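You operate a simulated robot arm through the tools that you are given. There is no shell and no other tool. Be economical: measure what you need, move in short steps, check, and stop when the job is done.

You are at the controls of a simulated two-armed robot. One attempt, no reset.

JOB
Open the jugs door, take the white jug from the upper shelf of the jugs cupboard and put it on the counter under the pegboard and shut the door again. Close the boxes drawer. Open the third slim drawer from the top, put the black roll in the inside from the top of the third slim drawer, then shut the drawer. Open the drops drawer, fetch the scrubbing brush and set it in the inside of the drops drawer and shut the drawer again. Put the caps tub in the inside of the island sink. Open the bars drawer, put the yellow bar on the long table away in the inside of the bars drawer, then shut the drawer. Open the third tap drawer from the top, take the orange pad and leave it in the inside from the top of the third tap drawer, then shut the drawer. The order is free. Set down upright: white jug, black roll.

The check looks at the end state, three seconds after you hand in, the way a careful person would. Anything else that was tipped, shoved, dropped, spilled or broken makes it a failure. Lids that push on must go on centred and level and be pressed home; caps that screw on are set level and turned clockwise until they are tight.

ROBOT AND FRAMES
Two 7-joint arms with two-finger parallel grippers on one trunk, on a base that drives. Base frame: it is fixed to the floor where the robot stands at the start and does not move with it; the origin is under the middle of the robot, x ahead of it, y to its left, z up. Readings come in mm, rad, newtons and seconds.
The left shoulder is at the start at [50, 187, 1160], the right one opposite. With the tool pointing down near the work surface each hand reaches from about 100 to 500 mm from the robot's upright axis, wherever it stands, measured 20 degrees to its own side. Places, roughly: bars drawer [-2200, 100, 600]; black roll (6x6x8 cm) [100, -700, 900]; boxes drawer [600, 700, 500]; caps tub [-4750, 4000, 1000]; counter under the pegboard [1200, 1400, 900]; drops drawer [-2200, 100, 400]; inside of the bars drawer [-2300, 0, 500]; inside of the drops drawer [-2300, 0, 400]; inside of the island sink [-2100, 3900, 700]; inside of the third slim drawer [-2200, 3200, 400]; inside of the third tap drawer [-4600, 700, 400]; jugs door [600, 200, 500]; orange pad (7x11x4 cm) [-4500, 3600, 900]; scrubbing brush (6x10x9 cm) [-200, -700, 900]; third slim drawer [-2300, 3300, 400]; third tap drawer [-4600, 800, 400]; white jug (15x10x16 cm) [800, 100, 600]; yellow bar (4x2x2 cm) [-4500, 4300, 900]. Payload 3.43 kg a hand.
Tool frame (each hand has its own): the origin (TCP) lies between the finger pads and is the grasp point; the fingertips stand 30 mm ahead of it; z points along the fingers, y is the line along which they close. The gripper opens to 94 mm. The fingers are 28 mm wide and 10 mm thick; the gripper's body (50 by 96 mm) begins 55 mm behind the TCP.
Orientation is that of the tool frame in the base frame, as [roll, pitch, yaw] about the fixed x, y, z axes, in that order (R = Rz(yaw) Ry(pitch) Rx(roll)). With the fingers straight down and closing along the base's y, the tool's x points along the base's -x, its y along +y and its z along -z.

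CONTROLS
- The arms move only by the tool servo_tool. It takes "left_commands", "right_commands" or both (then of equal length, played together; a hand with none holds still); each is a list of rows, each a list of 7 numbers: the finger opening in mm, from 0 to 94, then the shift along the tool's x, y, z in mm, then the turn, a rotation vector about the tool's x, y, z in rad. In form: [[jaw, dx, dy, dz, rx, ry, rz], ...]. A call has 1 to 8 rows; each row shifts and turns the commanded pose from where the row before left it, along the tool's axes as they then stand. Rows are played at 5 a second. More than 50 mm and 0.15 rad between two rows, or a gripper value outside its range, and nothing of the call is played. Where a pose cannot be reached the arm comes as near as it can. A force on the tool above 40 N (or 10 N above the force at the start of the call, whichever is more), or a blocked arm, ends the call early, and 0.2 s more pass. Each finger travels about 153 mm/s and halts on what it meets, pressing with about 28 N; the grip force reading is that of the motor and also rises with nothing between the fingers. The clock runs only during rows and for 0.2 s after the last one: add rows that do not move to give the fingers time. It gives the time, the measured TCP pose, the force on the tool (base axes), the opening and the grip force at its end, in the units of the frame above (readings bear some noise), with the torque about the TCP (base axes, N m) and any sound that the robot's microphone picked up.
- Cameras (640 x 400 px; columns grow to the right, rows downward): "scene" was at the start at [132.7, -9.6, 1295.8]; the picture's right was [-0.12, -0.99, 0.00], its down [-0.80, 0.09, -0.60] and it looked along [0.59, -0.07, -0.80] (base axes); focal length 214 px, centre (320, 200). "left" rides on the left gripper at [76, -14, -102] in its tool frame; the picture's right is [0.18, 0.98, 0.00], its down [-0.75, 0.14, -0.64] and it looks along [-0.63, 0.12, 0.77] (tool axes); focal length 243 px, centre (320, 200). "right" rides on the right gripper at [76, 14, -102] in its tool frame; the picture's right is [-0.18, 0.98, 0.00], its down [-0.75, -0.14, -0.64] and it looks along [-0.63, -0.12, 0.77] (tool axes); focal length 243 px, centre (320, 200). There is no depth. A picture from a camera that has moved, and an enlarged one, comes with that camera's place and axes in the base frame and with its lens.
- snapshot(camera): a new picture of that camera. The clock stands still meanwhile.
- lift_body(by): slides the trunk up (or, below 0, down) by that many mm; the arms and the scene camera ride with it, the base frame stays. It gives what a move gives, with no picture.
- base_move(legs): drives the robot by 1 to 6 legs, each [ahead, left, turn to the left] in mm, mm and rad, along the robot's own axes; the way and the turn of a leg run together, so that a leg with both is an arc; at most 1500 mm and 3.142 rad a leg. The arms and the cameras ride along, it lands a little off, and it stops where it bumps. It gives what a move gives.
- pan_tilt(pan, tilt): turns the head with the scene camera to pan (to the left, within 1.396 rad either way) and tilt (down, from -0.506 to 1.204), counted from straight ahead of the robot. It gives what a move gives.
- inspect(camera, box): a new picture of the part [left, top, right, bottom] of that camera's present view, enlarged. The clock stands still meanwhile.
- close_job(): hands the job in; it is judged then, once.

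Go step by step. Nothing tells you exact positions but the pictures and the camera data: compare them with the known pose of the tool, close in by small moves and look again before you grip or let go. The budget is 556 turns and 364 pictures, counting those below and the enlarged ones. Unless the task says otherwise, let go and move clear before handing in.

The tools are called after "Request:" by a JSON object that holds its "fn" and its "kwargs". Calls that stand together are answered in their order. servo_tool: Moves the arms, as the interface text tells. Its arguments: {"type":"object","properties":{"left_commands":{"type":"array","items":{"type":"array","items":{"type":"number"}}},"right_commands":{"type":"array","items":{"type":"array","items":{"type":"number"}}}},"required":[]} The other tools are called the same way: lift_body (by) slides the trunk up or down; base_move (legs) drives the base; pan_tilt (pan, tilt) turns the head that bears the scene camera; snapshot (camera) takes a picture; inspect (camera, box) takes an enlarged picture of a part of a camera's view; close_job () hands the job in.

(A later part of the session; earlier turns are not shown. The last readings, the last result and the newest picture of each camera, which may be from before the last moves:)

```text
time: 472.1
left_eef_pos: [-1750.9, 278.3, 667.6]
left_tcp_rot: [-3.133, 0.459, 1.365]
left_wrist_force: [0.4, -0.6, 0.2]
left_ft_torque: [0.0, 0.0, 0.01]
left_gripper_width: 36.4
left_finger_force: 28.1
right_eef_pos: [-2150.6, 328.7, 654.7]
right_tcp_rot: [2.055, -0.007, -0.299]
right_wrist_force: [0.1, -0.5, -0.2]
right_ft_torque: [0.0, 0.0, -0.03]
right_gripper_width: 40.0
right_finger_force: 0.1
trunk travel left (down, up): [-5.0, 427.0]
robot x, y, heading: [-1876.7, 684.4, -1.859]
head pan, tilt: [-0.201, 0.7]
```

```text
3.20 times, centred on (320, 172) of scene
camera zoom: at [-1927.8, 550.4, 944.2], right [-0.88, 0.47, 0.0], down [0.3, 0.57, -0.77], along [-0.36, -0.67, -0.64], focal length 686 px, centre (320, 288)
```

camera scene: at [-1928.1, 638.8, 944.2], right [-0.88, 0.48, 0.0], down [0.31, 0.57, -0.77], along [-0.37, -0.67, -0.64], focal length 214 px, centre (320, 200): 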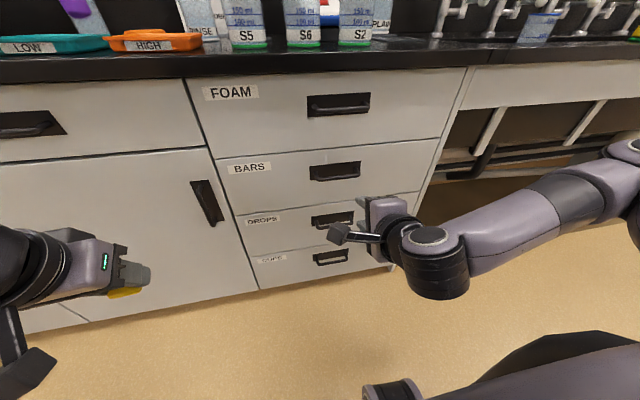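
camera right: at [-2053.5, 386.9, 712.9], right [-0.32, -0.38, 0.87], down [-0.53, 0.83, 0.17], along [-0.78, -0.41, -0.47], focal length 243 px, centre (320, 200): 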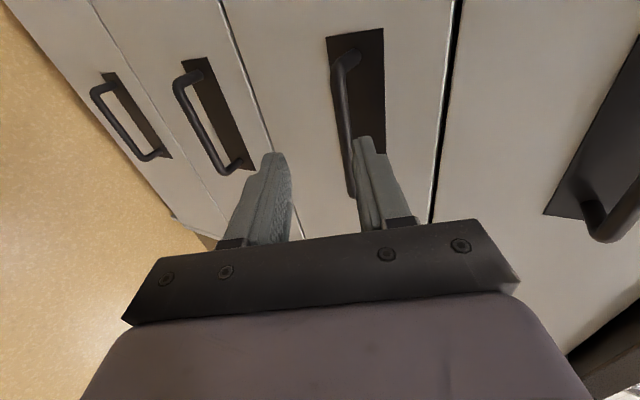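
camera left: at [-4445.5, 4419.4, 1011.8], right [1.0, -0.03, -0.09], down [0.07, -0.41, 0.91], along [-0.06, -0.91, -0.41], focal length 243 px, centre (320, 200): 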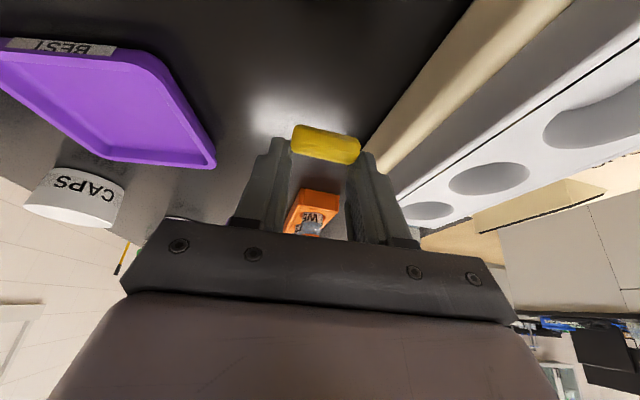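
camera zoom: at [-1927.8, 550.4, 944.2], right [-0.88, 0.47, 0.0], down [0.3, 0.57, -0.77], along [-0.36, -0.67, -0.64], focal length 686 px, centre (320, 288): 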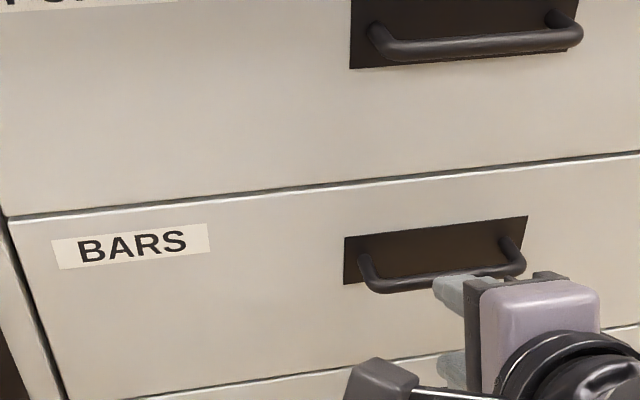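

Request:
{"fn": "lift_body", "kwargs": {"by": 10}}

Request:
{"fn": "base_move", "kwargs": {"legs": [[36, 0, 0]]}}

Request:
{"fn": "snapshot", "kwargs": {"camera": "right"}}

```text
time: 472.7
left_eef_pos: [-1752.3, 278.3, 676.1]
left_tcp_rot: [-3.132, 0.458, 1.364]
left_wrist_force: [0.6, -0.5, -0.5]
left_ft_torque: [0.02, 0.0, -0.02]
left_gripper_width: 36.5
left_finger_force: 27.9
right_eef_pos: [-2150.6, 330.5, 663.4]
right_tcp_rot: [2.055, -0.007, -0.301]
right_wrist_force: [0.2, -0.8, -0.1]
right_ft_torque: [0.0, 0.04, 0.01]
right_gripper_width: 39.8
right_finger_force: 0.0
trunk travel left (down, up): [-15.0, 417.0]
robot x, y, heading: [-1874.3, 682.6, -1.866]
head pan, tilt: [-0.201, 0.7]
```

```text
time: 473.5
left_eef_pos: [-1762.6, 243.2, 676.0]
left_tcp_rot: [-3.13, 0.459, 1.365]
left_wrist_force: [0.2, -0.3, -0.3]
left_ft_torque: [-0.01, 0.0, 0.01]
left_gripper_width: 36.5
left_finger_force: 28.0
right_eef_pos: [-2161.9, 294.9, 663.9]
right_tcp_rot: [2.054, -0.01, -0.3]
right_wrist_force: [0.6, -0.5, -0.8]
right_ft_torque: [0.0, 0.0, 0.02]
right_gripper_width: 40.1
right_finger_force: 0.1
trunk travel left (down, up): [-15.0, 417.0]
robot x, y, heading: [-1882.4, 647.3, -1.861]
head pan, tilt: [-0.201, 0.7]
```

```text
205 pictures are left
camera right: at [-2064.1, 351.7, 722.9], right [-0.32, -0.38, 0.87], down [-0.53, 0.83, 0.17], along [-0.78, -0.41, -0.47], focal length 243 px, centre (320, 200)
```

right: 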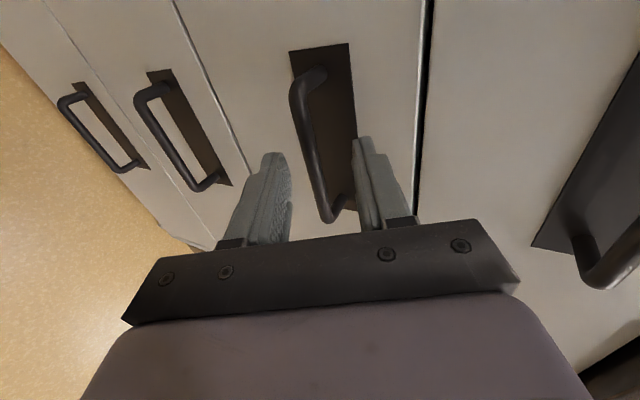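

Request:
{"fn": "servo_tool", "kwargs": {"right_commands": [[20, 0, 0, 0, 0, 0, 0], [0, 0, 0, 0, 0, 0, 0], [0, 0, 0, 0, 0, 0, 0]]}}

Request:
{"fn": "base_move", "kwargs": {"legs": [[-150, 0, 0], [-110, 0, 0]]}}

Request:
{"fn": "snapshot", "kwargs": {"camera": "scene"}}

```text
time: 474.3
left_eef_pos: [-1763.2, 244.8, 676.6]
left_tcp_rot: [-3.131, 0.459, 1.365]
left_wrist_force: [0.7, -0.2, -0.3]
left_ft_torque: [-0.03, 0.03, -0.01]
left_gripper_width: 36.1
left_finger_force: 28.1
right_eef_pos: [-2160.8, 294.2, 664.8]
right_tcp_rot: [2.053, -0.007, -0.301]
right_wrist_force: [-0.5, 1.3, -0.2]
right_ft_torque: [-0.02, -0.01, 0.02]
right_gripper_width: 0.0
right_finger_force: 27.7
trunk travel left (down, up): [-15.0, 417.0]
robot x, y, heading: [-1879.1, 646.5, -1.86]
head pan, tilt: [-0.201, 0.7]
```

```text
time: 476.5
left_eef_pos: [-1687.4, 491.8, 675.7]
left_tcp_rot: [-3.131, 0.459, 1.37]
left_wrist_force: [-0.3, 0.1, 0.2]
left_ft_torque: [-0.04, 0.01, -0.03]
left_gripper_width: 36.3
left_finger_force: 27.6
right_eef_pos: [-2086.4, 541.6, 664.6]
right_tcp_rot: [2.054, -0.009, -0.3]
right_wrist_force: [-0.3, -0.8, -0.4]
right_ft_torque: [0.02, 0.0, -0.01]
right_gripper_width: 0.0
right_finger_force: 28.0
trunk travel left (down, up): [-15.0, 417.0]
robot x, y, heading: [-1808.4, 896.0, -1.865]
head pan, tilt: [-0.201, 0.7]
```

```text
204 pictures are left
camera scene: at [-1864.2, 762.0, 954.2], right [-0.88, 0.47, 0.0], down [0.3, 0.57, -0.76], along [-0.36, -0.67, -0.64], focal length 214 px, centre (320, 200)
```

scene: 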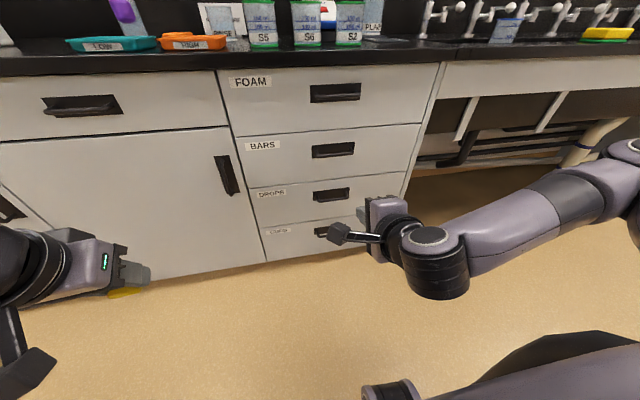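

The fingers closed short of the bar. I reopen and go back ~20 mm deeper.

Request:
{"fn": "servo_tool", "kwargs": {"right_commands": [[40, 0, 0, 0, 0, 0, 0], [40, 0, 0, 0, 0, 0, 0]]}}

Request:
{"fn": "base_move", "kwargs": {"legs": [[248, 0, 0.005]]}}

Request:
{"fn": "snapshot", "kwargs": {"camera": "right"}}

Request:
{"fn": "inspect", "kwargs": {"camera": "scene", "box": [240, 110, 440, 235]}}

```text
time: 477.1
left_eef_pos: [-1687.8, 491.0, 676.9]
left_tcp_rot: [-3.13, 0.458, 1.368]
left_wrist_force: [0.0, 0.0, -0.9]
left_ft_torque: [0.02, 0.02, 0.02]
left_gripper_width: 36.0
left_finger_force: 28.1
right_eef_pos: [-2085.6, 541.1, 662.3]
right_tcp_rot: [2.054, -0.008, -0.3]
right_wrist_force: [0.0, 0.3, -0.3]
right_ft_torque: [0.0, 0.01, 0.0]
right_gripper_width: 40.0
right_finger_force: 0.1
trunk travel left (down, up): [-15.0, 417.0]
robot x, y, heading: [-1807.1, 891.4, -1.862]
head pan, tilt: [-0.201, 0.7]
```

```text
time: 478.9
left_eef_pos: [-1757.7, 251.3, 676.0]
left_tcp_rot: [-3.129, 0.461, 1.368]
left_wrist_force: [-0.3, -0.2, 0.2]
left_ft_torque: [0.02, -0.01, 0.02]
left_gripper_width: 36.4
left_finger_force: 28.0
right_eef_pos: [-2156.4, 301.1, 664.3]
right_tcp_rot: [2.053, -0.009, -0.299]
right_wrist_force: [0.1, -0.3, -0.3]
right_ft_torque: [0.01, 0.03, -0.01]
right_gripper_width: 39.8
right_finger_force: 0.0
trunk travel left (down, up): [-15.0, 417.0]
robot x, y, heading: [-1880.7, 656.9, -1.859]
head pan, tilt: [-0.201, 0.7]
```

```text
203 pictures are left
camera right: at [-2060.5, 359.9, 722.9], right [-0.32, -0.38, 0.87], down [-0.54, 0.83, 0.17], along [-0.78, -0.41, -0.47], focal length 243 px, centre (320, 200)
```

right: 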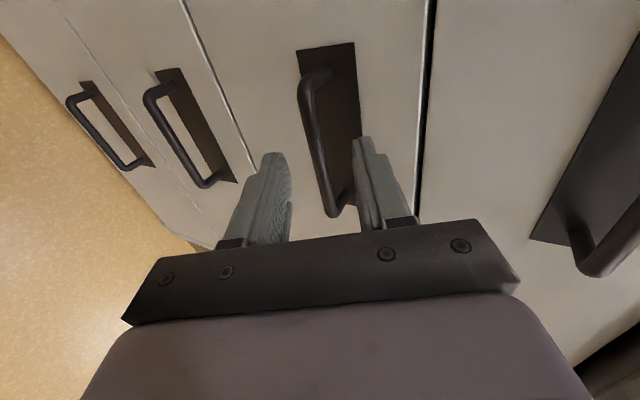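

```text
3.20 times, centred on (340, 172) of scene
camera zoom: at [-1935.2, 523.7, 954.2], right [-0.88, 0.47, 0.0], down [0.3, 0.57, -0.77], along [-0.36, -0.67, -0.64], focal length 686 px, centre (256, 288)
```

zoom: 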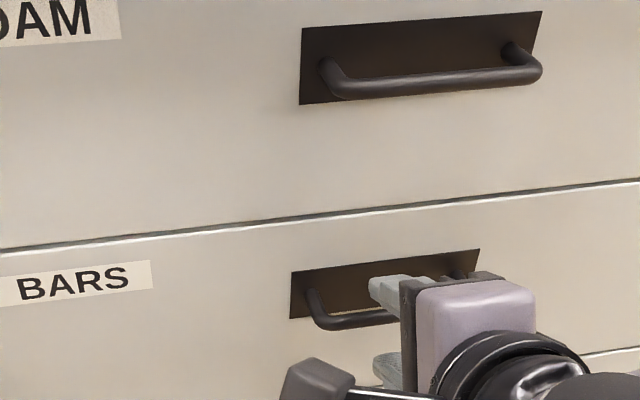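

Request:
{"fn": "base_move", "kwargs": {"legs": [[30, 0, 0]]}}

Request:
{"fn": "servo_tool", "kwargs": {"right_commands": [[20, 0, 0, 0, 0, 0, 0], [0, 0, 0, 0, 0, 0, 0], [0, 0, 0, 0, 0, 0, 0]]}}

Request:
{"fn": "snapshot", "kwargs": {"camera": "right"}}

```text
time: 479.7
left_eef_pos: [-1766.2, 224.2, 675.1]
left_tcp_rot: [-3.131, 0.46, 1.368]
left_wrist_force: [0.0, 0.3, -0.5]
left_ft_torque: [-0.01, -0.01, -0.01]
left_gripper_width: 36.3
left_finger_force: 27.9
right_eef_pos: [-2164.9, 274.3, 662.3]
right_tcp_rot: [2.056, -0.007, -0.3]
right_wrist_force: [-0.1, -0.3, -7.0]
right_ft_torque: [0.11, 0.04, -0.02]
right_gripper_width: 43.6
right_finger_force: 3.4
trunk travel left (down, up): [-15.0, 417.0]
robot x, y, heading: [-1888.1, 628.3, -1.857]
head pan, tilt: [-0.201, 0.7]
```

```text
time: 480.3
left_eef_pos: [-1767.5, 224.0, 675.9]
left_tcp_rot: [-3.133, 0.458, 1.368]
left_wrist_force: [0.5, -0.2, -0.5]
left_ft_torque: [-0.01, -0.04, -0.03]
left_gripper_width: 36.6
left_finger_force: 28.2
right_eef_pos: [-2164.2, 280.4, 648.4]
right_tcp_rot: [2.105, 0.002, -0.29]
right_wrist_force: [1.2, 0.8, -16.9]
right_ft_torque: [0.37, -0.32, 0.37]
right_gripper_width: 10.5
right_finger_force: 28.0
trunk travel left (down, up): [-15.0, 417.0]
robot x, y, heading: [-1884.6, 629.0, -1.861]
head pan, tilt: [-0.201, 0.7]
stopped in row 2 (right hand): the force on the tool passed its limit at 48 N (the readings are from after the stop); the commanded pose is now the measured one
```

```text
201 pictures are left
camera right: at [-2067.7, 336.0, 712.1], right [-0.32, -0.43, 0.85], down [-0.54, 0.81, 0.21], along [-0.78, -0.39, -0.49], focal length 243 px, centre (320, 200)
```

right: 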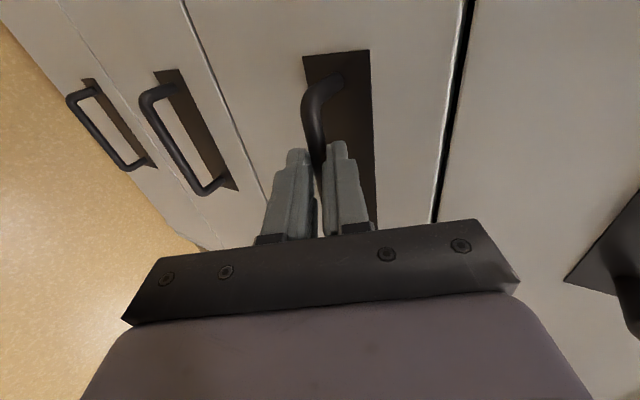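

Gripped the bar. Pull the drawer open.

Request:
{"fn": "base_move", "kwargs": {"legs": [[-130, 0, 0], [-130, 0, 0]]}}

Request:
{"fn": "snapshot", "kwargs": {"camera": "scene"}}

```text
time: 482.4
left_eef_pos: [-1702.1, 443.5, 676.9]
left_tcp_rot: [-3.133, 0.459, 1.366]
left_wrist_force: [0.0, 0.0, 0.3]
left_ft_torque: [0.0, -0.01, -0.03]
left_gripper_width: 36.3
left_finger_force: 28.2
right_eef_pos: [-2097.3, 501.4, 650.2]
right_tcp_rot: [2.11, 0.002, -0.286]
right_wrist_force: [-0.2, 0.0, -1.5]
right_ft_torque: [0.02, -0.08, 0.18]
right_gripper_width: 10.3
right_finger_force: 44.7
trunk travel left (down, up): [-15.0, 417.0]
robot x, y, heading: [-1825.0, 847.5, -1.862]
head pan, tilt: [-0.201, 0.7]
stopped in leg 2: the force on the tool passed its limit at 40 N (the readings are from after the stop); the commanded pose is now the measured one
```

```text
200 pictures are left
camera scene: at [-1878.1, 715.1, 954.4], right [-0.88, 0.47, 0.0], down [0.3, 0.57, -0.76], along [-0.36, -0.67, -0.64], focal length 214 px, centre (320, 200)
```

scene: 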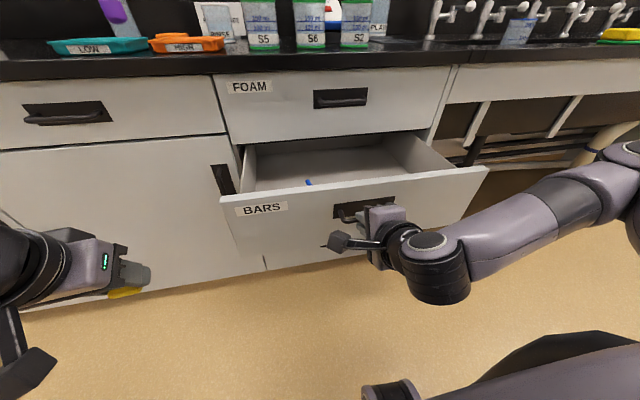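

Drawer open. Release the handle, then bring the left hand with the bar over the drawer.

Request:
{"fn": "servo_tool", "kwargs": {"right_commands": [[40, 0, 0, 0, 0, 0, 0], [40, 0, 0, 0, 0, 0, 0], [40, 0, 0, -25, 0, 0, 0], [40, 0, 0, -15, 0, 0, 0]]}}

Request:
{"fn": "base_move", "kwargs": {"legs": [[-60, 0, 0]]}}

Request:
{"fn": "lift_body", "kwargs": {"by": 110}}

Request:
{"fn": "base_move", "kwargs": {"legs": [[0, -362, 0]]}}

Request:
{"fn": "pan_tilt", "kwargs": {"pan": 0.2, "tilt": 0.75}}

Request:
{"fn": "snapshot", "kwargs": {"camera": "scene"}}

```text
time: 483.4
left_eef_pos: [-1702.1, 444.0, 677.2]
left_tcp_rot: [-3.131, 0.46, 1.366]
left_wrist_force: [0.1, -0.1, 0.8]
left_ft_torque: [0.0, -0.03, 0.05]
left_gripper_width: 36.2
left_finger_force: 28.0
right_eef_pos: [-2080.1, 501.1, 664.7]
right_tcp_rot: [2.108, 0.0, -0.285]
right_wrist_force: [0.2, 0.3, 0.5]
right_ft_torque: [-0.04, 0.0, 0.02]
right_gripper_width: 40.0
right_finger_force: 0.1
right hand out of reach, approached as far as the arm can: row 3, 4
trunk travel left (down, up): [-15.0, 417.0]
robot x, y, heading: [-1821.1, 847.1, -1.862]
head pan, tilt: [-0.201, 0.7]
```

```text
time: 484.3
left_eef_pos: [-1683.9, 499.7, 675.5]
left_tcp_rot: [-3.132, 0.46, 1.365]
left_wrist_force: [1.1, 0.2, -0.9]
left_ft_torque: [-0.03, 0.0, -0.02]
left_gripper_width: 36.2
left_finger_force: 27.9
right_eef_pos: [-2064.2, 558.8, 664.4]
right_tcp_rot: [2.109, 0.001, -0.285]
right_wrist_force: [0.1, -0.1, -0.6]
right_ft_torque: [0.0, 0.02, -0.01]
right_gripper_width: 39.8
right_finger_force: 0.0
trunk travel left (down, up): [-15.0, 417.0]
robot x, y, heading: [-1803.8, 903.3, -1.859]
head pan, tilt: [-0.201, 0.7]
```

```text
time: 485.8
left_eef_pos: [-1685.9, 500.9, 786.1]
left_tcp_rot: [-3.132, 0.459, 1.367]
left_wrist_force: [0.1, -0.1, -0.2]
left_ft_torque: [0.0, 0.02, 0.0]
left_gripper_width: 36.4
left_finger_force: 27.7
right_eef_pos: [-2063.8, 559.7, 774.6]
right_tcp_rot: [2.107, -0.001, -0.287]
right_wrist_force: [-0.9, 0.3, -0.2]
right_ft_torque: [0.01, 0.0, -0.02]
right_gripper_width: 40.1
right_finger_force: 0.1
trunk travel left (down, up): [-125.0, 307.0]
robot x, y, heading: [-1804.9, 905.1, -1.865]
head pan, tilt: [-0.201, 0.7]
```

```text
time: 489.5
left_eef_pos: [-2025.7, 603.3, 786.1]
left_tcp_rot: [-3.13, 0.46, 1.38]
left_wrist_force: [-0.1, -0.2, -0.7]
left_ft_torque: [-0.05, -0.01, 0.02]
left_gripper_width: 36.5
left_finger_force: 27.8
right_eef_pos: [-2405.8, 657.0, 773.4]
right_tcp_rot: [2.108, -0.001, -0.273]
right_wrist_force: [0.1, 0.7, 0.0]
right_ft_torque: [-0.01, 0.0, 0.05]
right_gripper_width: 40.0
right_finger_force: 0.1
trunk travel left (down, up): [-125.0, 307.0]
robot x, y, heading: [-2154.4, 1002.9, -1.852]
head pan, tilt: [-0.201, 0.7]
```

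```text
time: 490.4
left_eef_pos: [-2025.1, 603.8, 784.8]
left_tcp_rot: [-3.132, 0.459, 1.38]
left_wrist_force: [0.2, -0.5, 0.7]
left_ft_torque: [0.01, 0.02, 0.01]
left_gripper_width: 36.2
left_finger_force: 28.3
right_eef_pos: [-2405.3, 656.3, 775.0]
right_tcp_rot: [2.107, -0.002, -0.272]
right_wrist_force: [0.4, -0.3, -0.1]
right_ft_torque: [0.01, 0.02, -0.03]
right_gripper_width: 40.1
right_finger_force: 0.0
trunk travel left (down, up): [-125.0, 307.0]
robot x, y, heading: [-2148.2, 1007.9, -1.846]
head pan, tilt: [0.201, 0.75]
```

```text
199 pictures are left
camera scene: at [-2172.7, 865.6, 1060.0], right [-1.0, 0.08, 0.0], down [0.05, 0.68, -0.73], along [-0.06, -0.73, -0.68], focal length 214 px, centre (320, 200)
```

scene: 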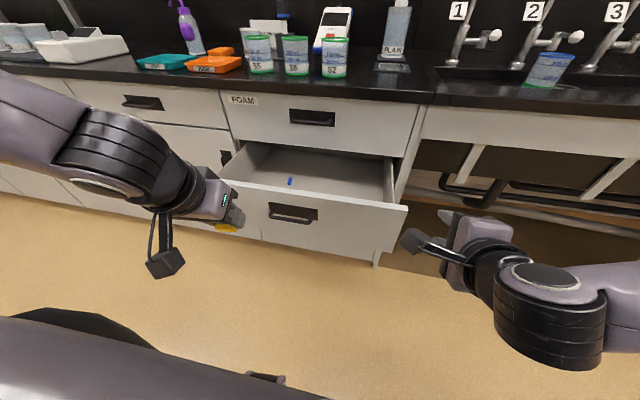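

Request:
{"fn": "servo_tool", "kwargs": {"left_commands": [[20, -36, 0, 18, 0, 0, 0], [20, -36, 0, 18, 0, 0, 0], [20, -36, 0, 18, 0, 0, 0], [20, 0, 0, 0, 0, 0, 0]]}}

Request:
{"fn": "base_move", "kwargs": {"legs": [[180, 0, -0.01]]}}

Request:
{"fn": "snapshot", "kwargs": {"camera": "scene"}}

Request:
{"fn": "snapshot", "kwargs": {"camera": "left"}}

```text
time: 491.4
left_eef_pos: [-2049.5, 483.6, 787.0]
left_tcp_rot: [-3.132, 0.461, 1.38]
left_wrist_force: [0.4, 0.0, -0.4]
left_ft_torque: [0.01, -0.01, -0.02]
left_gripper_width: 36.1
left_finger_force: 28.1
right_eef_pos: [-2405.2, 657.4, 773.4]
right_tcp_rot: [2.108, -0.001, -0.272]
right_wrist_force: [-1.4, 0.2, 0.5]
right_ft_torque: [0.02, -0.02, 0.04]
right_gripper_width: 40.3
right_finger_force: 0.1
trunk travel left (down, up): [-125.0, 307.0]
robot x, y, heading: [-2151.9, 1006.2, -1.846]
head pan, tilt: [0.201, 0.75]
```

```text
time: 492.9
left_eef_pos: [-2108.4, 308.0, 786.5]
left_tcp_rot: [-3.13, 0.461, 1.367]
left_wrist_force: [0.3, 1.4, -0.4]
left_ft_torque: [-0.02, 0.01, 0.05]
left_gripper_width: 36.4
left_finger_force: 27.8
right_eef_pos: [-2461.5, 485.9, 774.2]
right_tcp_rot: [2.107, 0.002, -0.286]
right_wrist_force: [-0.8, 0.6, -0.5]
right_ft_torque: [-0.01, -0.01, -0.03]
right_gripper_width: 39.7
right_finger_force: 0.1
trunk travel left (down, up): [-125.0, 307.0]
robot x, y, heading: [-2199.8, 828.8, -1.86]
head pan, tilt: [0.201, 0.75]
```

```text
198 pictures are left
camera scene: at [-2225.8, 691.6, 1060.0], right [-1.0, 0.09, 0.0], down [0.06, 0.68, -0.73], along [-0.07, -0.73, -0.68], focal length 214 px, centre (320, 200)
```

scene: 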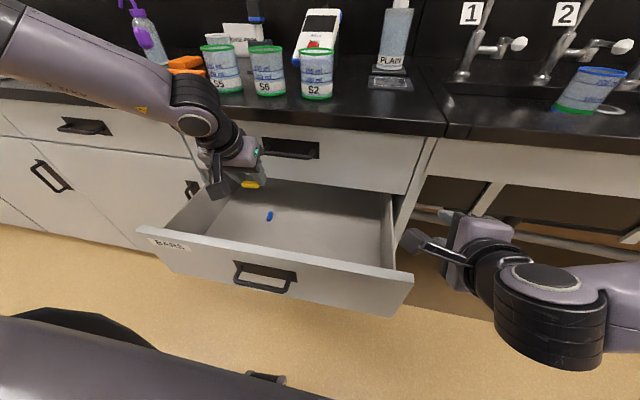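

```text
197 pictures are left
camera left: at [-2098.5, 422.1, 845.4], right [0.99, -0.04, -0.09], down [0.06, -0.41, 0.91], along [-0.08, -0.91, -0.41], focal length 243 px, centre (320, 200)
```

left: 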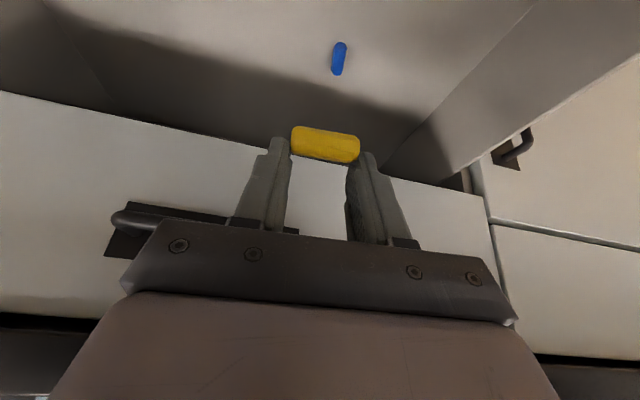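

Request:
{"fn": "servo_tool", "kwargs": {"left_commands": [[20, 0, -25, 0, 0, 0, 0], [20, 0, -20, 0, 0, 0, 0], [20, 0, 0, 0, 0, 0, 0]]}}

Request:
{"fn": "lift_body", "kwargs": {"by": -120}}

Request:
{"fn": "servo_tool", "kwargs": {"left_commands": [[20, 11, 0, 22, 0, 0, 0], [20, 11, 0, 22, 0, 0, 0], [20, 0, 0, 0, 0, 0, 0]]}}

Request:
{"fn": "snapshot", "kwargs": {"camera": "left"}}

Request:
{"fn": "snapshot", "kwargs": {"camera": "scene"}}

```text
time: 493.7
left_eef_pos: [-2151.7, 315.8, 786.2]
left_tcp_rot: [-3.133, 0.46, 1.366]
left_wrist_force: [0.4, -0.4, 0.3]
left_ft_torque: [0.03, -0.02, 0.01]
left_gripper_width: 36.3
left_finger_force: 27.8
right_eef_pos: [-2461.6, 486.8, 774.5]
right_tcp_rot: [2.108, 0.0, -0.286]
right_wrist_force: [0.4, -0.3, -1.0]
right_ft_torque: [-0.02, 0.03, 0.01]
right_gripper_width: 40.1
right_finger_force: 0.0
trunk travel left (down, up): [-125.0, 307.0]
robot x, y, heading: [-2204.2, 827.4, -1.859]
head pan, tilt: [0.201, 0.75]
```

```text
time: 495.2
left_eef_pos: [-2151.6, 316.2, 666.1]
left_tcp_rot: [-3.132, 0.462, 1.366]
left_wrist_force: [-0.3, 0.3, -0.2]
left_ft_torque: [-0.02, -0.02, -0.01]
left_gripper_width: 36.3
left_finger_force: 27.7
right_eef_pos: [-2462.1, 487.5, 654.1]
right_tcp_rot: [2.108, 0.001, -0.286]
right_wrist_force: [-0.4, -0.6, 0.7]
right_ft_torque: [0.0, -0.03, 0.0]
right_gripper_width: 39.8
right_finger_force: 0.0
trunk travel left (down, up): [-5.0, 427.0]
robot x, y, heading: [-2207.6, 832.1, -1.86]
head pan, tilt: [0.201, 0.75]
```

```text
time: 495.6
left_eef_pos: [-2153.3, 314.3, 654.6]
left_tcp_rot: [-3.132, 0.47, 1.368]
left_wrist_force: [0.6, -1.0, 8.4]
left_ft_torque: [0.94, -0.06, -0.29]
left_gripper_width: 36.1
left_finger_force: 28.0
right_eef_pos: [-2462.8, 486.2, 652.9]
right_tcp_rot: [2.108, 0.001, -0.285]
right_wrist_force: [0.6, -0.2, 0.1]
right_ft_torque: [0.01, 0.0, 0.0]
right_gripper_width: 39.9
right_finger_force: 0.2
trunk travel left (down, up): [-5.0, 427.0]
robot x, y, heading: [-2199.5, 834.4, -1.861]
head pan, tilt: [0.201, 0.75]
stopped in row 1 (left hand): the force on the tool passed its limit at 47 N (the readings are from after the stop); the commanded pose is now the measured one
```

```text
196 pictures are left
camera left: at [-2142.8, 428.9, 712.1], right [0.99, -0.04, -0.09], down [0.07, -0.41, 0.91], along [-0.08, -0.91, -0.4], focal length 243 px, centre (320, 200)
```

left: 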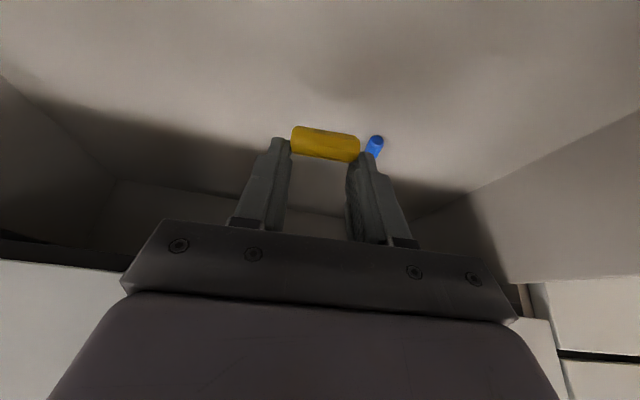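

```text
195 pictures are left
camera scene: at [-2225.6, 691.8, 940.2], right [-1.0, 0.09, 0.0], down [0.06, 0.68, -0.73], along [-0.07, -0.73, -0.68], focal length 214 px, centre (320, 200)
```

scene: 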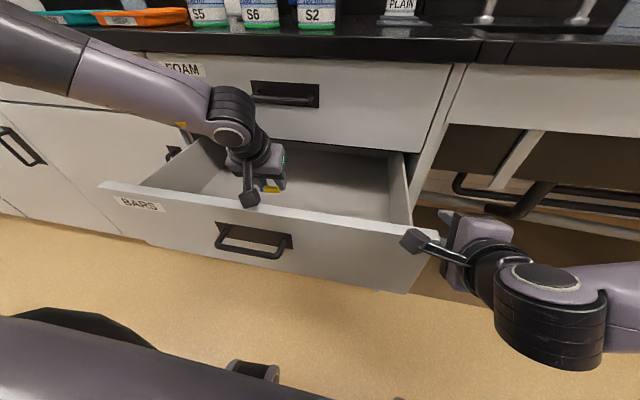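

Request:
{"fn": "servo_tool", "kwargs": {"left_commands": [[20, -7, 0, -14, 0, 0, 0], [20, 0, 0, 0, 0, 0, 0]]}}

Request:
{"fn": "base_move", "kwargs": {"legs": [[50, 0, 0]]}}

Request:
{"fn": "servo_tool", "kwargs": {"left_commands": [[20, 10, 0, 20, 0, 0, 0], [20, 10, 0, 20, 0, 0, 0], [20, 7, 0, 14, 0, 0, 0], [20, 0, 0, 0, 0, 0, 0]]}}

Request:
{"fn": "snapshot", "kwargs": {"camera": "left"}}

```text
time: 496.2
left_eef_pos: [-2152.1, 313.5, 668.8]
left_tcp_rot: [-3.131, 0.467, 1.367]
left_wrist_force: [-0.3, -0.2, -0.8]
left_ft_torque: [0.02, 0.01, -0.01]
left_gripper_width: 36.2
left_finger_force: 27.8
right_eef_pos: [-2461.6, 485.5, 654.4]
right_tcp_rot: [2.11, 0.001, -0.286]
right_wrist_force: [-0.1, -1.4, -0.1]
right_ft_torque: [0.0, 0.04, -0.02]
right_gripper_width: 40.2
right_finger_force: 0.1
trunk travel left (down, up): [-5.0, 427.0]
robot x, y, heading: [-2205.0, 828.1, -1.864]
head pan, tilt: [0.201, 0.75]
```

```text
time: 497.1
left_eef_pos: [-2168.1, 264.6, 669.7]
left_tcp_rot: [-3.131, 0.467, 1.367]
left_wrist_force: [0.1, -1.4, -0.4]
left_ft_torque: [-0.03, 0.01, -0.01]
left_gripper_width: 36.1
left_finger_force: 28.2
right_eef_pos: [-2477.0, 438.1, 654.3]
right_tcp_rot: [2.11, -0.001, -0.289]
right_wrist_force: [0.1, -0.7, 0.0]
right_ft_torque: [-0.01, 0.0, 0.02]
right_gripper_width: 40.0
right_finger_force: 0.0
trunk travel left (down, up): [-5.0, 427.0]
robot x, y, heading: [-2216.3, 782.2, -1.861]
head pan, tilt: [0.201, 0.75]
```

```text
time: 498.1
left_eef_pos: [-2168.7, 263.4, 609.3]
left_tcp_rot: [-3.128, 0.466, 1.365]
left_wrist_force: [-0.5, -0.6, 0.5]
left_ft_torque: [0.04, -0.03, 0.03]
left_gripper_width: 36.2
left_finger_force: 28.2
right_eef_pos: [-2476.5, 439.2, 654.8]
right_tcp_rot: [2.109, -0.001, -0.287]
right_wrist_force: [0.0, -0.9, -0.2]
right_ft_torque: [0.01, -0.01, -0.01]
right_gripper_width: 40.2
right_finger_force: 0.0
trunk travel left (down, up): [-5.0, 427.0]
robot x, y, heading: [-2215.2, 782.2, -1.863]
head pan, tilt: [0.201, 0.75]
```

```text
194 pictures are left
camera left: at [-2158.1, 378.9, 667.3], right [0.99, -0.04, -0.09], down [0.07, -0.41, 0.91], along [-0.08, -0.91, -0.4], focal length 243 px, centre (320, 200)
```

left: 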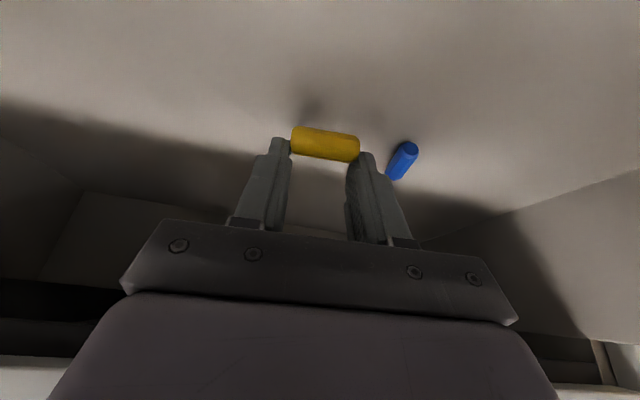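

Request:
{"fn": "servo_tool", "kwargs": {"left_commands": [[20, 4.5, 0, 9, 0, 0, 0], [20, 4.5, 0, 9, 0, 0, 0], [20, 0, 0, 0, 0, 0, 0]]}}

Request:
{"fn": "snapshot", "kwargs": {"camera": "left"}}

```text
time: 498.9
left_eef_pos: [-2168.7, 264.9, 589.7]
left_tcp_rot: [-3.129, 0.469, 1.365]
left_wrist_force: [-0.4, -0.1, -0.3]
left_ft_torque: [-0.01, 0.0, -0.03]
left_gripper_width: 36.3
left_finger_force: 27.7
right_eef_pos: [-2476.8, 438.0, 653.9]
right_tcp_rot: [2.108, 0.001, -0.286]
right_wrist_force: [0.2, 0.6, 0.0]
right_ft_torque: [-0.01, 0.01, 0.03]
right_gripper_width: 40.2
right_finger_force: 0.0
trunk travel left (down, up): [-5.0, 427.0]
robot x, y, heading: [-2216.7, 784.3, -1.87]
head pan, tilt: [0.201, 0.75]
```

```text
193 pictures are left
camera left: at [-2157.7, 379.6, 647.1], right [0.99, -0.04, -0.09], down [0.07, -0.41, 0.91], along [-0.08, -0.91, -0.4], focal length 243 px, centre (320, 200)
```

left: 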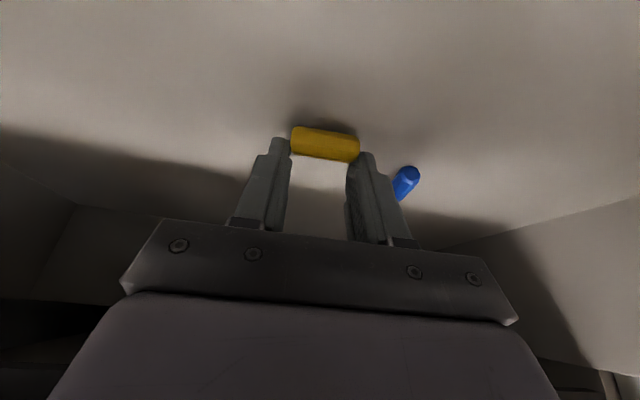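

Request:
{"fn": "servo_tool", "kwargs": {"left_commands": [[20, 2.2, 0, 4.4, 0, 0, 0], [20, 2.2, 0, 4.4, 0, 0, 0], [20, 0, 0, 0, 0, 0, 0]]}}

Request:
{"fn": "servo_tool", "kwargs": {"left_commands": [[20, 2.2, 0, 4.4, 0, 0, 0], [20, 0, 0, 0, 0, 0, 0]]}}

Request:
{"fn": "snapshot", "kwargs": {"camera": "left"}}

```text
time: 499.7
left_eef_pos: [-2169.1, 265.6, 582.1]
left_tcp_rot: [-3.129, 0.472, 1.364]
left_wrist_force: [1.4, -0.6, 13.4]
left_ft_torque: [-0.07, -0.32, 0.07]
left_gripper_width: 36.2
left_finger_force: 28.4
right_eef_pos: [-2476.6, 437.9, 654.0]
right_tcp_rot: [2.104, 0.0, -0.288]
right_wrist_force: [0.6, 0.4, 0.0]
right_ft_torque: [0.01, 0.02, 0.02]
right_gripper_width: 39.7
right_finger_force: 0.1
trunk travel left (down, up): [-5.0, 427.0]
robot x, y, heading: [-2219.7, 781.0, -1.867]
head pan, tilt: [0.201, 0.75]
```

```text
time: 500.4
left_eef_pos: [-2170.3, 261.8, 581.3]
left_tcp_rot: [-3.129, 0.487, 1.365]
left_wrist_force: [0.0, -2.1, 11.6]
left_ft_torque: [-0.1, -0.25, 0.04]
left_gripper_width: 36.2
left_finger_force: 28.3
right_eef_pos: [-2476.8, 437.9, 654.3]
right_tcp_rot: [2.109, 0.0, -0.288]
right_wrist_force: [-0.4, -0.7, 0.3]
right_ft_torque: [0.0, 0.0, -0.01]
right_gripper_width: 39.9
right_finger_force: 0.0
trunk travel left (down, up): [-5.0, 427.0]
robot x, y, heading: [-2223.0, 777.4, -1.865]
head pan, tilt: [0.201, 0.75]
stopped in row 2 (left hand): the force on the tool passed its limit at 40 N (the readings are from after the stop); the commanded pose is now the measured one
```

```text
192 pictures are left
camera left: at [-2159.1, 377.5, 637.2], right [0.99, -0.05, -0.1], down [0.07, -0.39, 0.92], along [-0.08, -0.92, -0.38], focal length 243 px, centre (320, 200)
```

left: 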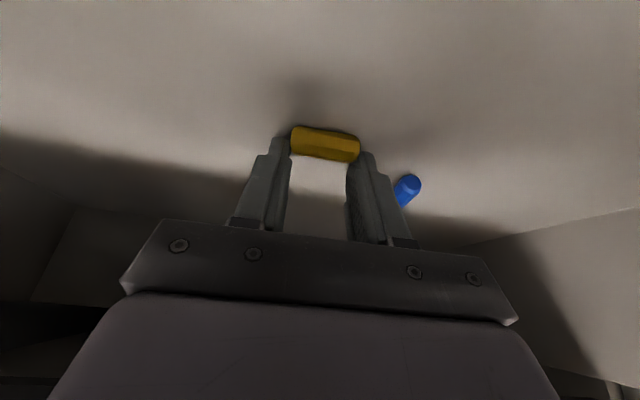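

Touching the drawer floor. Release and lift.

Request:
{"fn": "servo_tool", "kwargs": {"left_commands": [[42, 0, 0, 0, 0, 0, 0], [48, 0, 0, 0, 0, 0, 0], [50, -2, 0, -4, 0, 0, 0], [50, -15, 0, -30, 0, 0, 0], [50, -15, 0, -30, 0, 0, 0]]}}

Request:
{"fn": "lift_body", "kwargs": {"by": 120}}

Request:
{"fn": "snapshot", "kwargs": {"camera": "left"}}

```text
time: 501.6
left_eef_pos: [-2168.4, 261.3, 648.3]
left_tcp_rot: [-3.131, 0.475, 1.366]
left_wrist_force: [-0.9, 0.1, -0.5]
left_ft_torque: [-0.01, 0.04, 0.0]
left_gripper_width: 50.0
left_finger_force: 0.1
right_eef_pos: [-2476.6, 437.8, 653.2]
right_tcp_rot: [2.109, 0.0, -0.288]
right_wrist_force: [-0.1, -0.1, -1.5]
right_ft_torque: [0.0, 0.01, 0.0]
right_gripper_width: 40.0
right_finger_force: 0.1
trunk travel left (down, up): [-5.0, 427.0]
robot x, y, heading: [-2217.1, 778.7, -1.863]
head pan, tilt: [0.201, 0.75]
```

```text
time: 502.5
left_eef_pos: [-2165.0, 271.2, 709.4]
left_tcp_rot: [3.141, 0.447, 1.357]
left_wrist_force: [1.0, 4.6, 1.4]
left_ft_torque: [-0.33, 0.13, -0.07]
left_gripper_width: 50.1
left_finger_force: 0.1
right_eef_pos: [-2476.3, 438.7, 726.1]
right_tcp_rot: [2.107, -0.001, -0.288]
right_wrist_force: [-0.4, -0.3, 0.6]
right_ft_torque: [-0.01, -0.01, -0.01]
right_gripper_width: 40.1
right_finger_force: 0.0
trunk travel left (down, up): [-76.0, 356.0]
robot x, y, heading: [-2218.3, 781.7, -1.863]
head pan, tilt: [0.201, 0.75]
stopped: the force on the tool passed its limit at 57 N (the readings are from after the stop); the commanded pose is now the measured one
```

```text
191 pictures are left
camera left: at [-2155.9, 384.2, 770.8], right [1.0, -0.05, -0.08], down [0.05, -0.42, 0.9], along [-0.08, -0.91, -0.42], focal length 243 px, centre (320, 200)
```

left: 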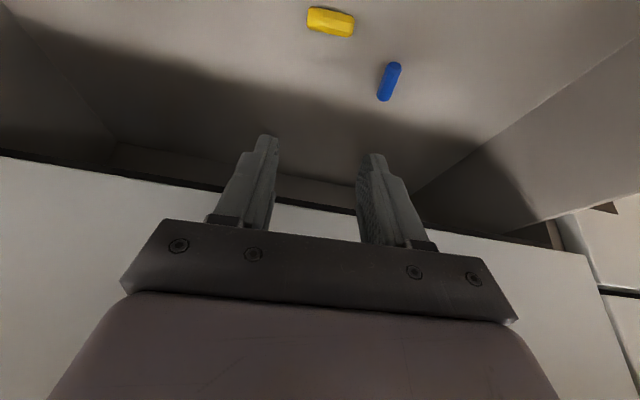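

The bar is in. The fingers touched the FOAM handle above; I back off first, then raise.

Request:
{"fn": "base_move", "kwargs": {"legs": [[-60, 0, 0]]}}

Request:
{"fn": "lift_body", "kwargs": {"by": 60}}

Request:
{"fn": "snapshot", "kwargs": {"camera": "scene"}}

```text
time: 503.5
left_eef_pos: [-2148.5, 328.6, 709.2]
left_tcp_rot: [3.141, 0.448, 1.358]
left_wrist_force: [-0.3, -0.3, -0.5]
left_ft_torque: [-0.01, -0.02, 0.01]
left_gripper_width: 49.7
left_finger_force: 0.0
right_eef_pos: [-2458.5, 495.4, 724.5]
right_tcp_rot: [2.108, 0.0, -0.286]
right_wrist_force: [0.3, -0.3, 0.0]
right_ft_torque: [0.03, -0.02, -0.01]
right_gripper_width: 40.0
right_finger_force: 0.0
trunk travel left (down, up): [-76.0, 356.0]
robot x, y, heading: [-2200.2, 842.5, -1.855]
head pan, tilt: [0.201, 0.75]
```

```text
time: 504.5
left_eef_pos: [-2147.7, 328.0, 770.0]
left_tcp_rot: [3.141, 0.445, 1.36]
left_wrist_force: [0.2, 0.5, 0.4]
left_ft_torque: [0.03, 0.01, -0.02]
left_gripper_width: 50.0
left_finger_force: 0.0
right_eef_pos: [-2457.9, 496.2, 785.1]
right_tcp_rot: [2.108, -0.001, -0.286]
right_wrist_force: [-0.3, 0.7, 0.0]
right_ft_torque: [-0.01, -0.01, 0.03]
right_gripper_width: 39.9
right_finger_force: 0.1
trunk travel left (down, up): [-136.0, 296.0]
robot x, y, heading: [-2198.4, 840.9, -1.865]
head pan, tilt: [0.201, 0.75]
```

```text
190 pictures are left
camera scene: at [-2222.7, 701.3, 1070.6], right [-1.0, 0.09, 0.0], down [0.06, 0.68, -0.73], along [-0.07, -0.73, -0.68], focal length 214 px, centre (320, 200)
```

scene: 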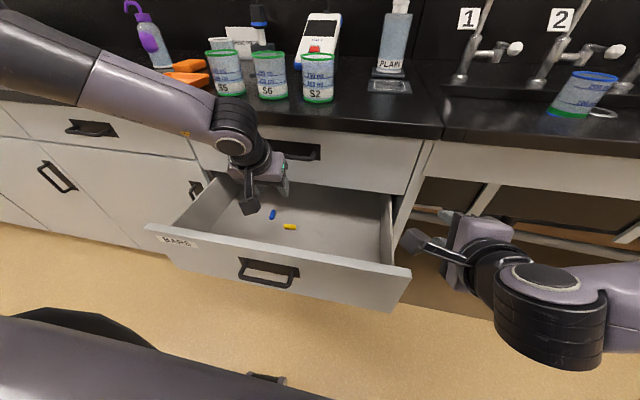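

Request:
{"fn": "base_move", "kwargs": {"legs": [[-260, 0, 0]]}}

Request:
{"fn": "servo_tool", "kwargs": {"left_commands": [[20, 0, 0, 0, 0, 0, 0], [0, 0, 0, 0, 0, 0, 0]]}}

Request:
{"fn": "lift_body", "kwargs": {"by": -115}}

Request:
{"fn": "base_move", "kwargs": {"legs": [[100, 0, 0], [120, 0, 0], [100, 0, 0]]}}

Request:
{"fn": "snapshot", "kwargs": {"camera": "scene"}}

```text
time: 506.4
left_eef_pos: [-2070.4, 581.7, 769.9]
left_tcp_rot: [3.139, 0.446, 1.362]
left_wrist_force: [0.2, 0.4, 0.2]
left_ft_torque: [-0.05, 0.0, 0.03]
left_gripper_width: 50.1
left_finger_force: 0.1
right_eef_pos: [-2381.6, 748.2, 784.1]
right_tcp_rot: [2.109, -0.001, -0.282]
right_wrist_force: [0.3, 0.0, -0.4]
right_ft_torque: [0.0, -0.03, 0.01]
right_gripper_width: 39.8
right_finger_force: 0.1
trunk travel left (down, up): [-136.0, 296.0]
robot x, y, heading: [-2121.8, 1092.5, -1.859]
head pan, tilt: [0.201, 0.75]
```

```text
time: 507.0
left_eef_pos: [-2071.0, 580.4, 770.3]
left_tcp_rot: [3.141, 0.446, 1.361]
left_wrist_force: [-0.2, 0.2, 0.2]
left_ft_torque: [0.0, -0.02, 0.0]
left_gripper_width: 0.2
left_finger_force: 27.6
right_eef_pos: [-2381.5, 748.5, 783.9]
right_tcp_rot: [2.108, 0.0, -0.283]
right_wrist_force: [-0.1, 0.6, -0.8]
right_ft_torque: [0.01, -0.01, -0.01]
right_gripper_width: 40.1
right_finger_force: 0.1
trunk travel left (down, up): [-136.0, 296.0]
robot x, y, heading: [-2128.8, 1093.3, -1.859]
head pan, tilt: [0.201, 0.75]
```

```text
time: 508.4
left_eef_pos: [-2070.3, 580.8, 654.6]
left_tcp_rot: [3.14, 0.448, 1.36]
left_wrist_force: [0.1, -0.3, -0.4]
left_ft_torque: [0.0, -0.01, 0.04]
left_gripper_width: 0.0
left_finger_force: 27.8
right_eef_pos: [-2383.2, 748.7, 670.4]
right_tcp_rot: [2.108, -0.001, -0.282]
right_wrist_force: [-0.5, -0.6, -0.2]
right_ft_torque: [0.02, -0.06, -0.02]
right_gripper_width: 40.0
right_finger_force: 0.0
trunk travel left (down, up): [-21.0, 411.0]
robot x, y, heading: [-2126.9, 1094.7, -1.855]
head pan, tilt: [0.201, 0.75]
```

```text
time: 511.3
left_eef_pos: [-2159.6, 284.0, 650.1]
left_tcp_rot: [3.135, 0.425, 1.354]
left_wrist_force: [-0.5, 0.0, 0.3]
left_ft_torque: [-0.03, 0.0, -0.01]
left_gripper_width: 0.0
left_finger_force: 28.3
right_eef_pos: [-2473.0, 445.1, 669.8]
right_tcp_rot: [2.109, 0.002, -0.287]
right_wrist_force: [0.3, 0.8, -0.3]
right_ft_torque: [-0.01, -0.01, 0.0]
right_gripper_width: 39.9
right_finger_force: 0.0
trunk travel left (down, up): [-21.0, 411.0]
robot x, y, heading: [-2218.2, 787.7, -1.865]
head pan, tilt: [0.201, 0.75]
stopped in leg 3: the force on the tool passed its limit at 76 N (the readings are from after the stop); the commanded pose is now the measured one
```

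```text
189 pictures are left
camera scene: at [-2237.8, 650.0, 955.6], right [-1.0, 0.09, 0.0], down [0.06, 0.68, -0.73], along [-0.07, -0.73, -0.68], focal length 214 px, centre (320, 200)
```

scene: 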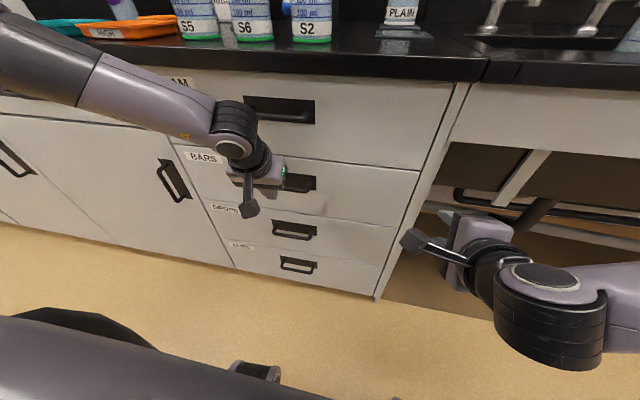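

Bars drawer shut. Next the scrubbing brush: back off, raise, and strafe left along the counter.

Request:
{"fn": "base_move", "kwargs": {"legs": [[-260, 0, 0]]}}

Request:
{"fn": "lift_body", "kwargs": {"by": 400}}

Request:
{"fn": "base_move", "kwargs": {"legs": [[0, 1100, 0], [0, 1020, 0]]}}

Request:
{"fn": "pan_tilt", "kwargs": {"pan": 0.1, "tilt": 0.6}}

Request:
{"fn": "snapshot", "kwargs": {"camera": "scene"}}

```text
time: 513.1
left_eef_pos: [-2085.3, 531.8, 650.4]
left_tcp_rot: [3.136, 0.425, 1.356]
left_wrist_force: [0.1, 0.2, 0.0]
left_ft_torque: [-0.01, 0.0, 0.0]
left_gripper_width: 0.0
left_finger_force: 28.0
right_eef_pos: [-2400.0, 691.8, 669.9]
right_tcp_rot: [2.108, 0.001, -0.284]
right_wrist_force: [-0.8, 0.1, 0.6]
right_ft_torque: [0.04, 0.0, -0.03]
right_gripper_width: 39.9
right_finger_force: 0.0
trunk travel left (down, up): [-21.0, 411.0]
robot x, y, heading: [-2141.0, 1034.6, -1.859]
head pan, tilt: [0.201, 0.75]
```

```text
time: 517.0
left_eef_pos: [-2086.1, 531.6, 1050.8]
left_tcp_rot: [3.133, 0.426, 1.357]
left_wrist_force: [-0.2, -0.1, 0.8]
left_ft_torque: [-0.03, -0.02, 0.01]
left_gripper_width: 0.0
left_finger_force: 28.3
right_eef_pos: [-2399.3, 693.4, 1070.2]
right_tcp_rot: [2.107, 0.002, -0.285]
right_wrist_force: [0.6, -0.4, 0.7]
right_ft_torque: [0.0, 0.0, 0.01]
right_gripper_width: 40.0
right_finger_force: 0.0
trunk travel left (down, up): [-421.0, 11.0]
robot x, y, heading: [-2141.2, 1035.4, -1.864]
head pan, tilt: [0.201, 0.75]
```

```text
time: 535.6
left_eef_pos: [-49.1, -31.0, 1049.1]
left_tcp_rot: [3.134, 0.426, 1.38]
left_wrist_force: [0.1, 0.3, 0.1]
left_ft_torque: [0.01, -0.03, 0.03]
left_gripper_width: 0.0
left_finger_force: 28.4
right_eef_pos: [-365.8, 121.1, 1070.0]
right_tcp_rot: [2.108, 0.002, -0.263]
right_wrist_force: [0.4, -0.2, 0.4]
right_ft_torque: [0.0, 0.02, -0.05]
right_gripper_width: 40.0
right_finger_force: 0.1
trunk travel left (down, up): [-421.0, 11.0]
robot x, y, heading: [-113.2, 471.0, -1.836]
head pan, tilt: [0.201, 0.75]
```

```text
time: 536.3
left_eef_pos: [-50.2, -32.1, 1050.6]
left_tcp_rot: [3.136, 0.427, 1.379]
left_wrist_force: [-0.8, 0.6, 0.4]
left_ft_torque: [0.01, -0.01, -0.01]
left_gripper_width: 0.0
left_finger_force: 27.7
right_eef_pos: [-366.3, 121.5, 1069.5]
right_tcp_rot: [2.108, 0.0, -0.263]
right_wrist_force: [0.4, 0.0, 0.3]
right_ft_torque: [0.01, 0.0, 0.0]
right_gripper_width: 40.1
right_finger_force: 0.0
trunk travel left (down, up): [-421.0, 11.0]
robot x, y, heading: [-114.0, 476.2, -1.841]
head pan, tilt: [0.099, 0.6]
```

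```text
188 pictures are left
camera scene: at [-144.2, 328.4, 1368.5], right [-0.99, 0.17, 0.0], down [0.09, 0.56, -0.82], along [-0.14, -0.81, -0.57], focal length 214 px, centre (320, 200)
```

scene: 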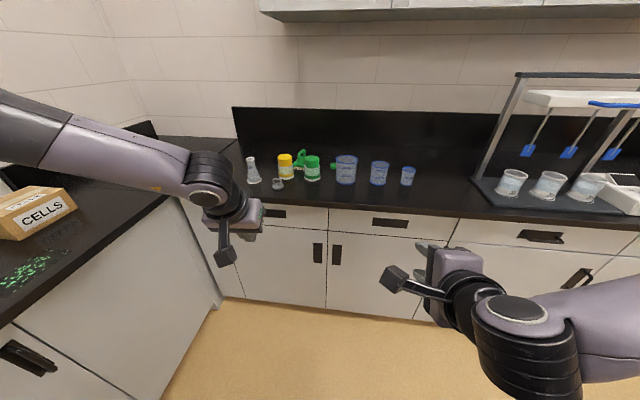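

Request:
{"fn": "servo_tool", "kwargs": {"left_commands": [[60, -19, 0, -41, 0, 0, 0], [60, -19, 0, -41, 0, 0, 0], [60, -19, 0, -41, 0, 0, 0], [60, 0, 0, 0, 0, 0, 0]], "right_commands": [[40, 0, 36, -18, 0, 0, 0], [40, 0, 36, -18, 0, 0, 0], [40, 0, 36, -18, 0, 0, 0], [40, 0, 0, 0, 0, 0, 0]]}}

Request:
{"fn": "base_move", "kwargs": {"legs": [[400, 0, -0.018]]}}

Request:
{"fn": "snapshot", "kwargs": {"camera": "left"}}

Request:
{"fn": "inspect", "kwargs": {"camera": "scene", "box": [180, 110, 420, 260]}}

```text
time: 537.3
left_eef_pos: [-50.0, -31.4, 1186.9]
left_tcp_rot: [3.134, 0.426, 1.378]
left_wrist_force: [0.2, 0.2, 0.2]
left_ft_torque: [-0.03, 0.0, 0.02]
left_gripper_width: 60.1
left_finger_force: 0.0
right_eef_pos: [-369.1, 113.9, 1189.2]
right_tcp_rot: [2.11, 0.003, -0.261]
right_wrist_force: [-0.1, -0.3, 1.2]
right_ft_torque: [0.04, -0.01, 0.02]
right_gripper_width: 40.0
right_finger_force: 0.0
trunk travel left (down, up): [-421.0, 11.0]
robot x, y, heading: [-114.9, 472.0, -1.835]
head pan, tilt: [0.099, 0.6]
```

```text
time: 539.8
left_eef_pos: [-167.4, -398.5, 1185.1]
left_tcp_rot: [3.134, 0.425, 1.351]
left_wrist_force: [0.6, 0.2, 0.2]
left_ft_torque: [0.02, 0.02, 0.03]
left_gripper_width: 59.9
left_finger_force: 0.0
right_eef_pos: [-484.6, -246.1, 1189.3]
right_tcp_rot: [2.109, 0.002, -0.289]
right_wrist_force: [0.5, -0.1, 0.0]
right_ft_torque: [-0.02, -0.01, -0.01]
right_gripper_width: 40.0
right_finger_force: 0.1
trunk travel left (down, up): [-421.0, 11.0]
robot x, y, heading: [-221.5, 108.8, -1.862]
head pan, tilt: [0.099, 0.6]
```

```text
187 pictures are left
camera left: at [-158.4, -286.0, 1248.7], right [1.0, -0.05, -0.07], down [0.04, -0.44, 0.9], along [-0.07, -0.9, -0.44], focal length 243 px, centre (320, 200)
```

left: 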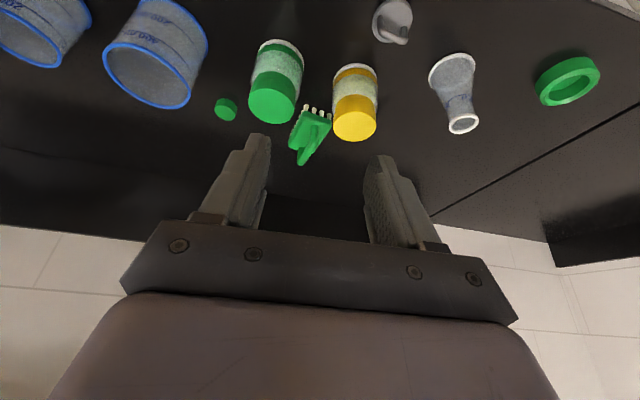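

```text
2.67 times, centred on (300, 185) of scene
camera zoom: at [-252.9, -37.0, 1368.4], right [-0.98, 0.19, 0.0], down [0.11, 0.55, -0.82], along [-0.16, -0.81, -0.57], focal length 572 px, centre (373, 240)
```

zoom: 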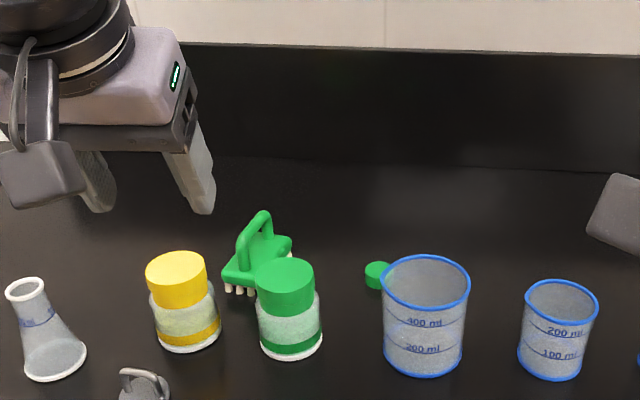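

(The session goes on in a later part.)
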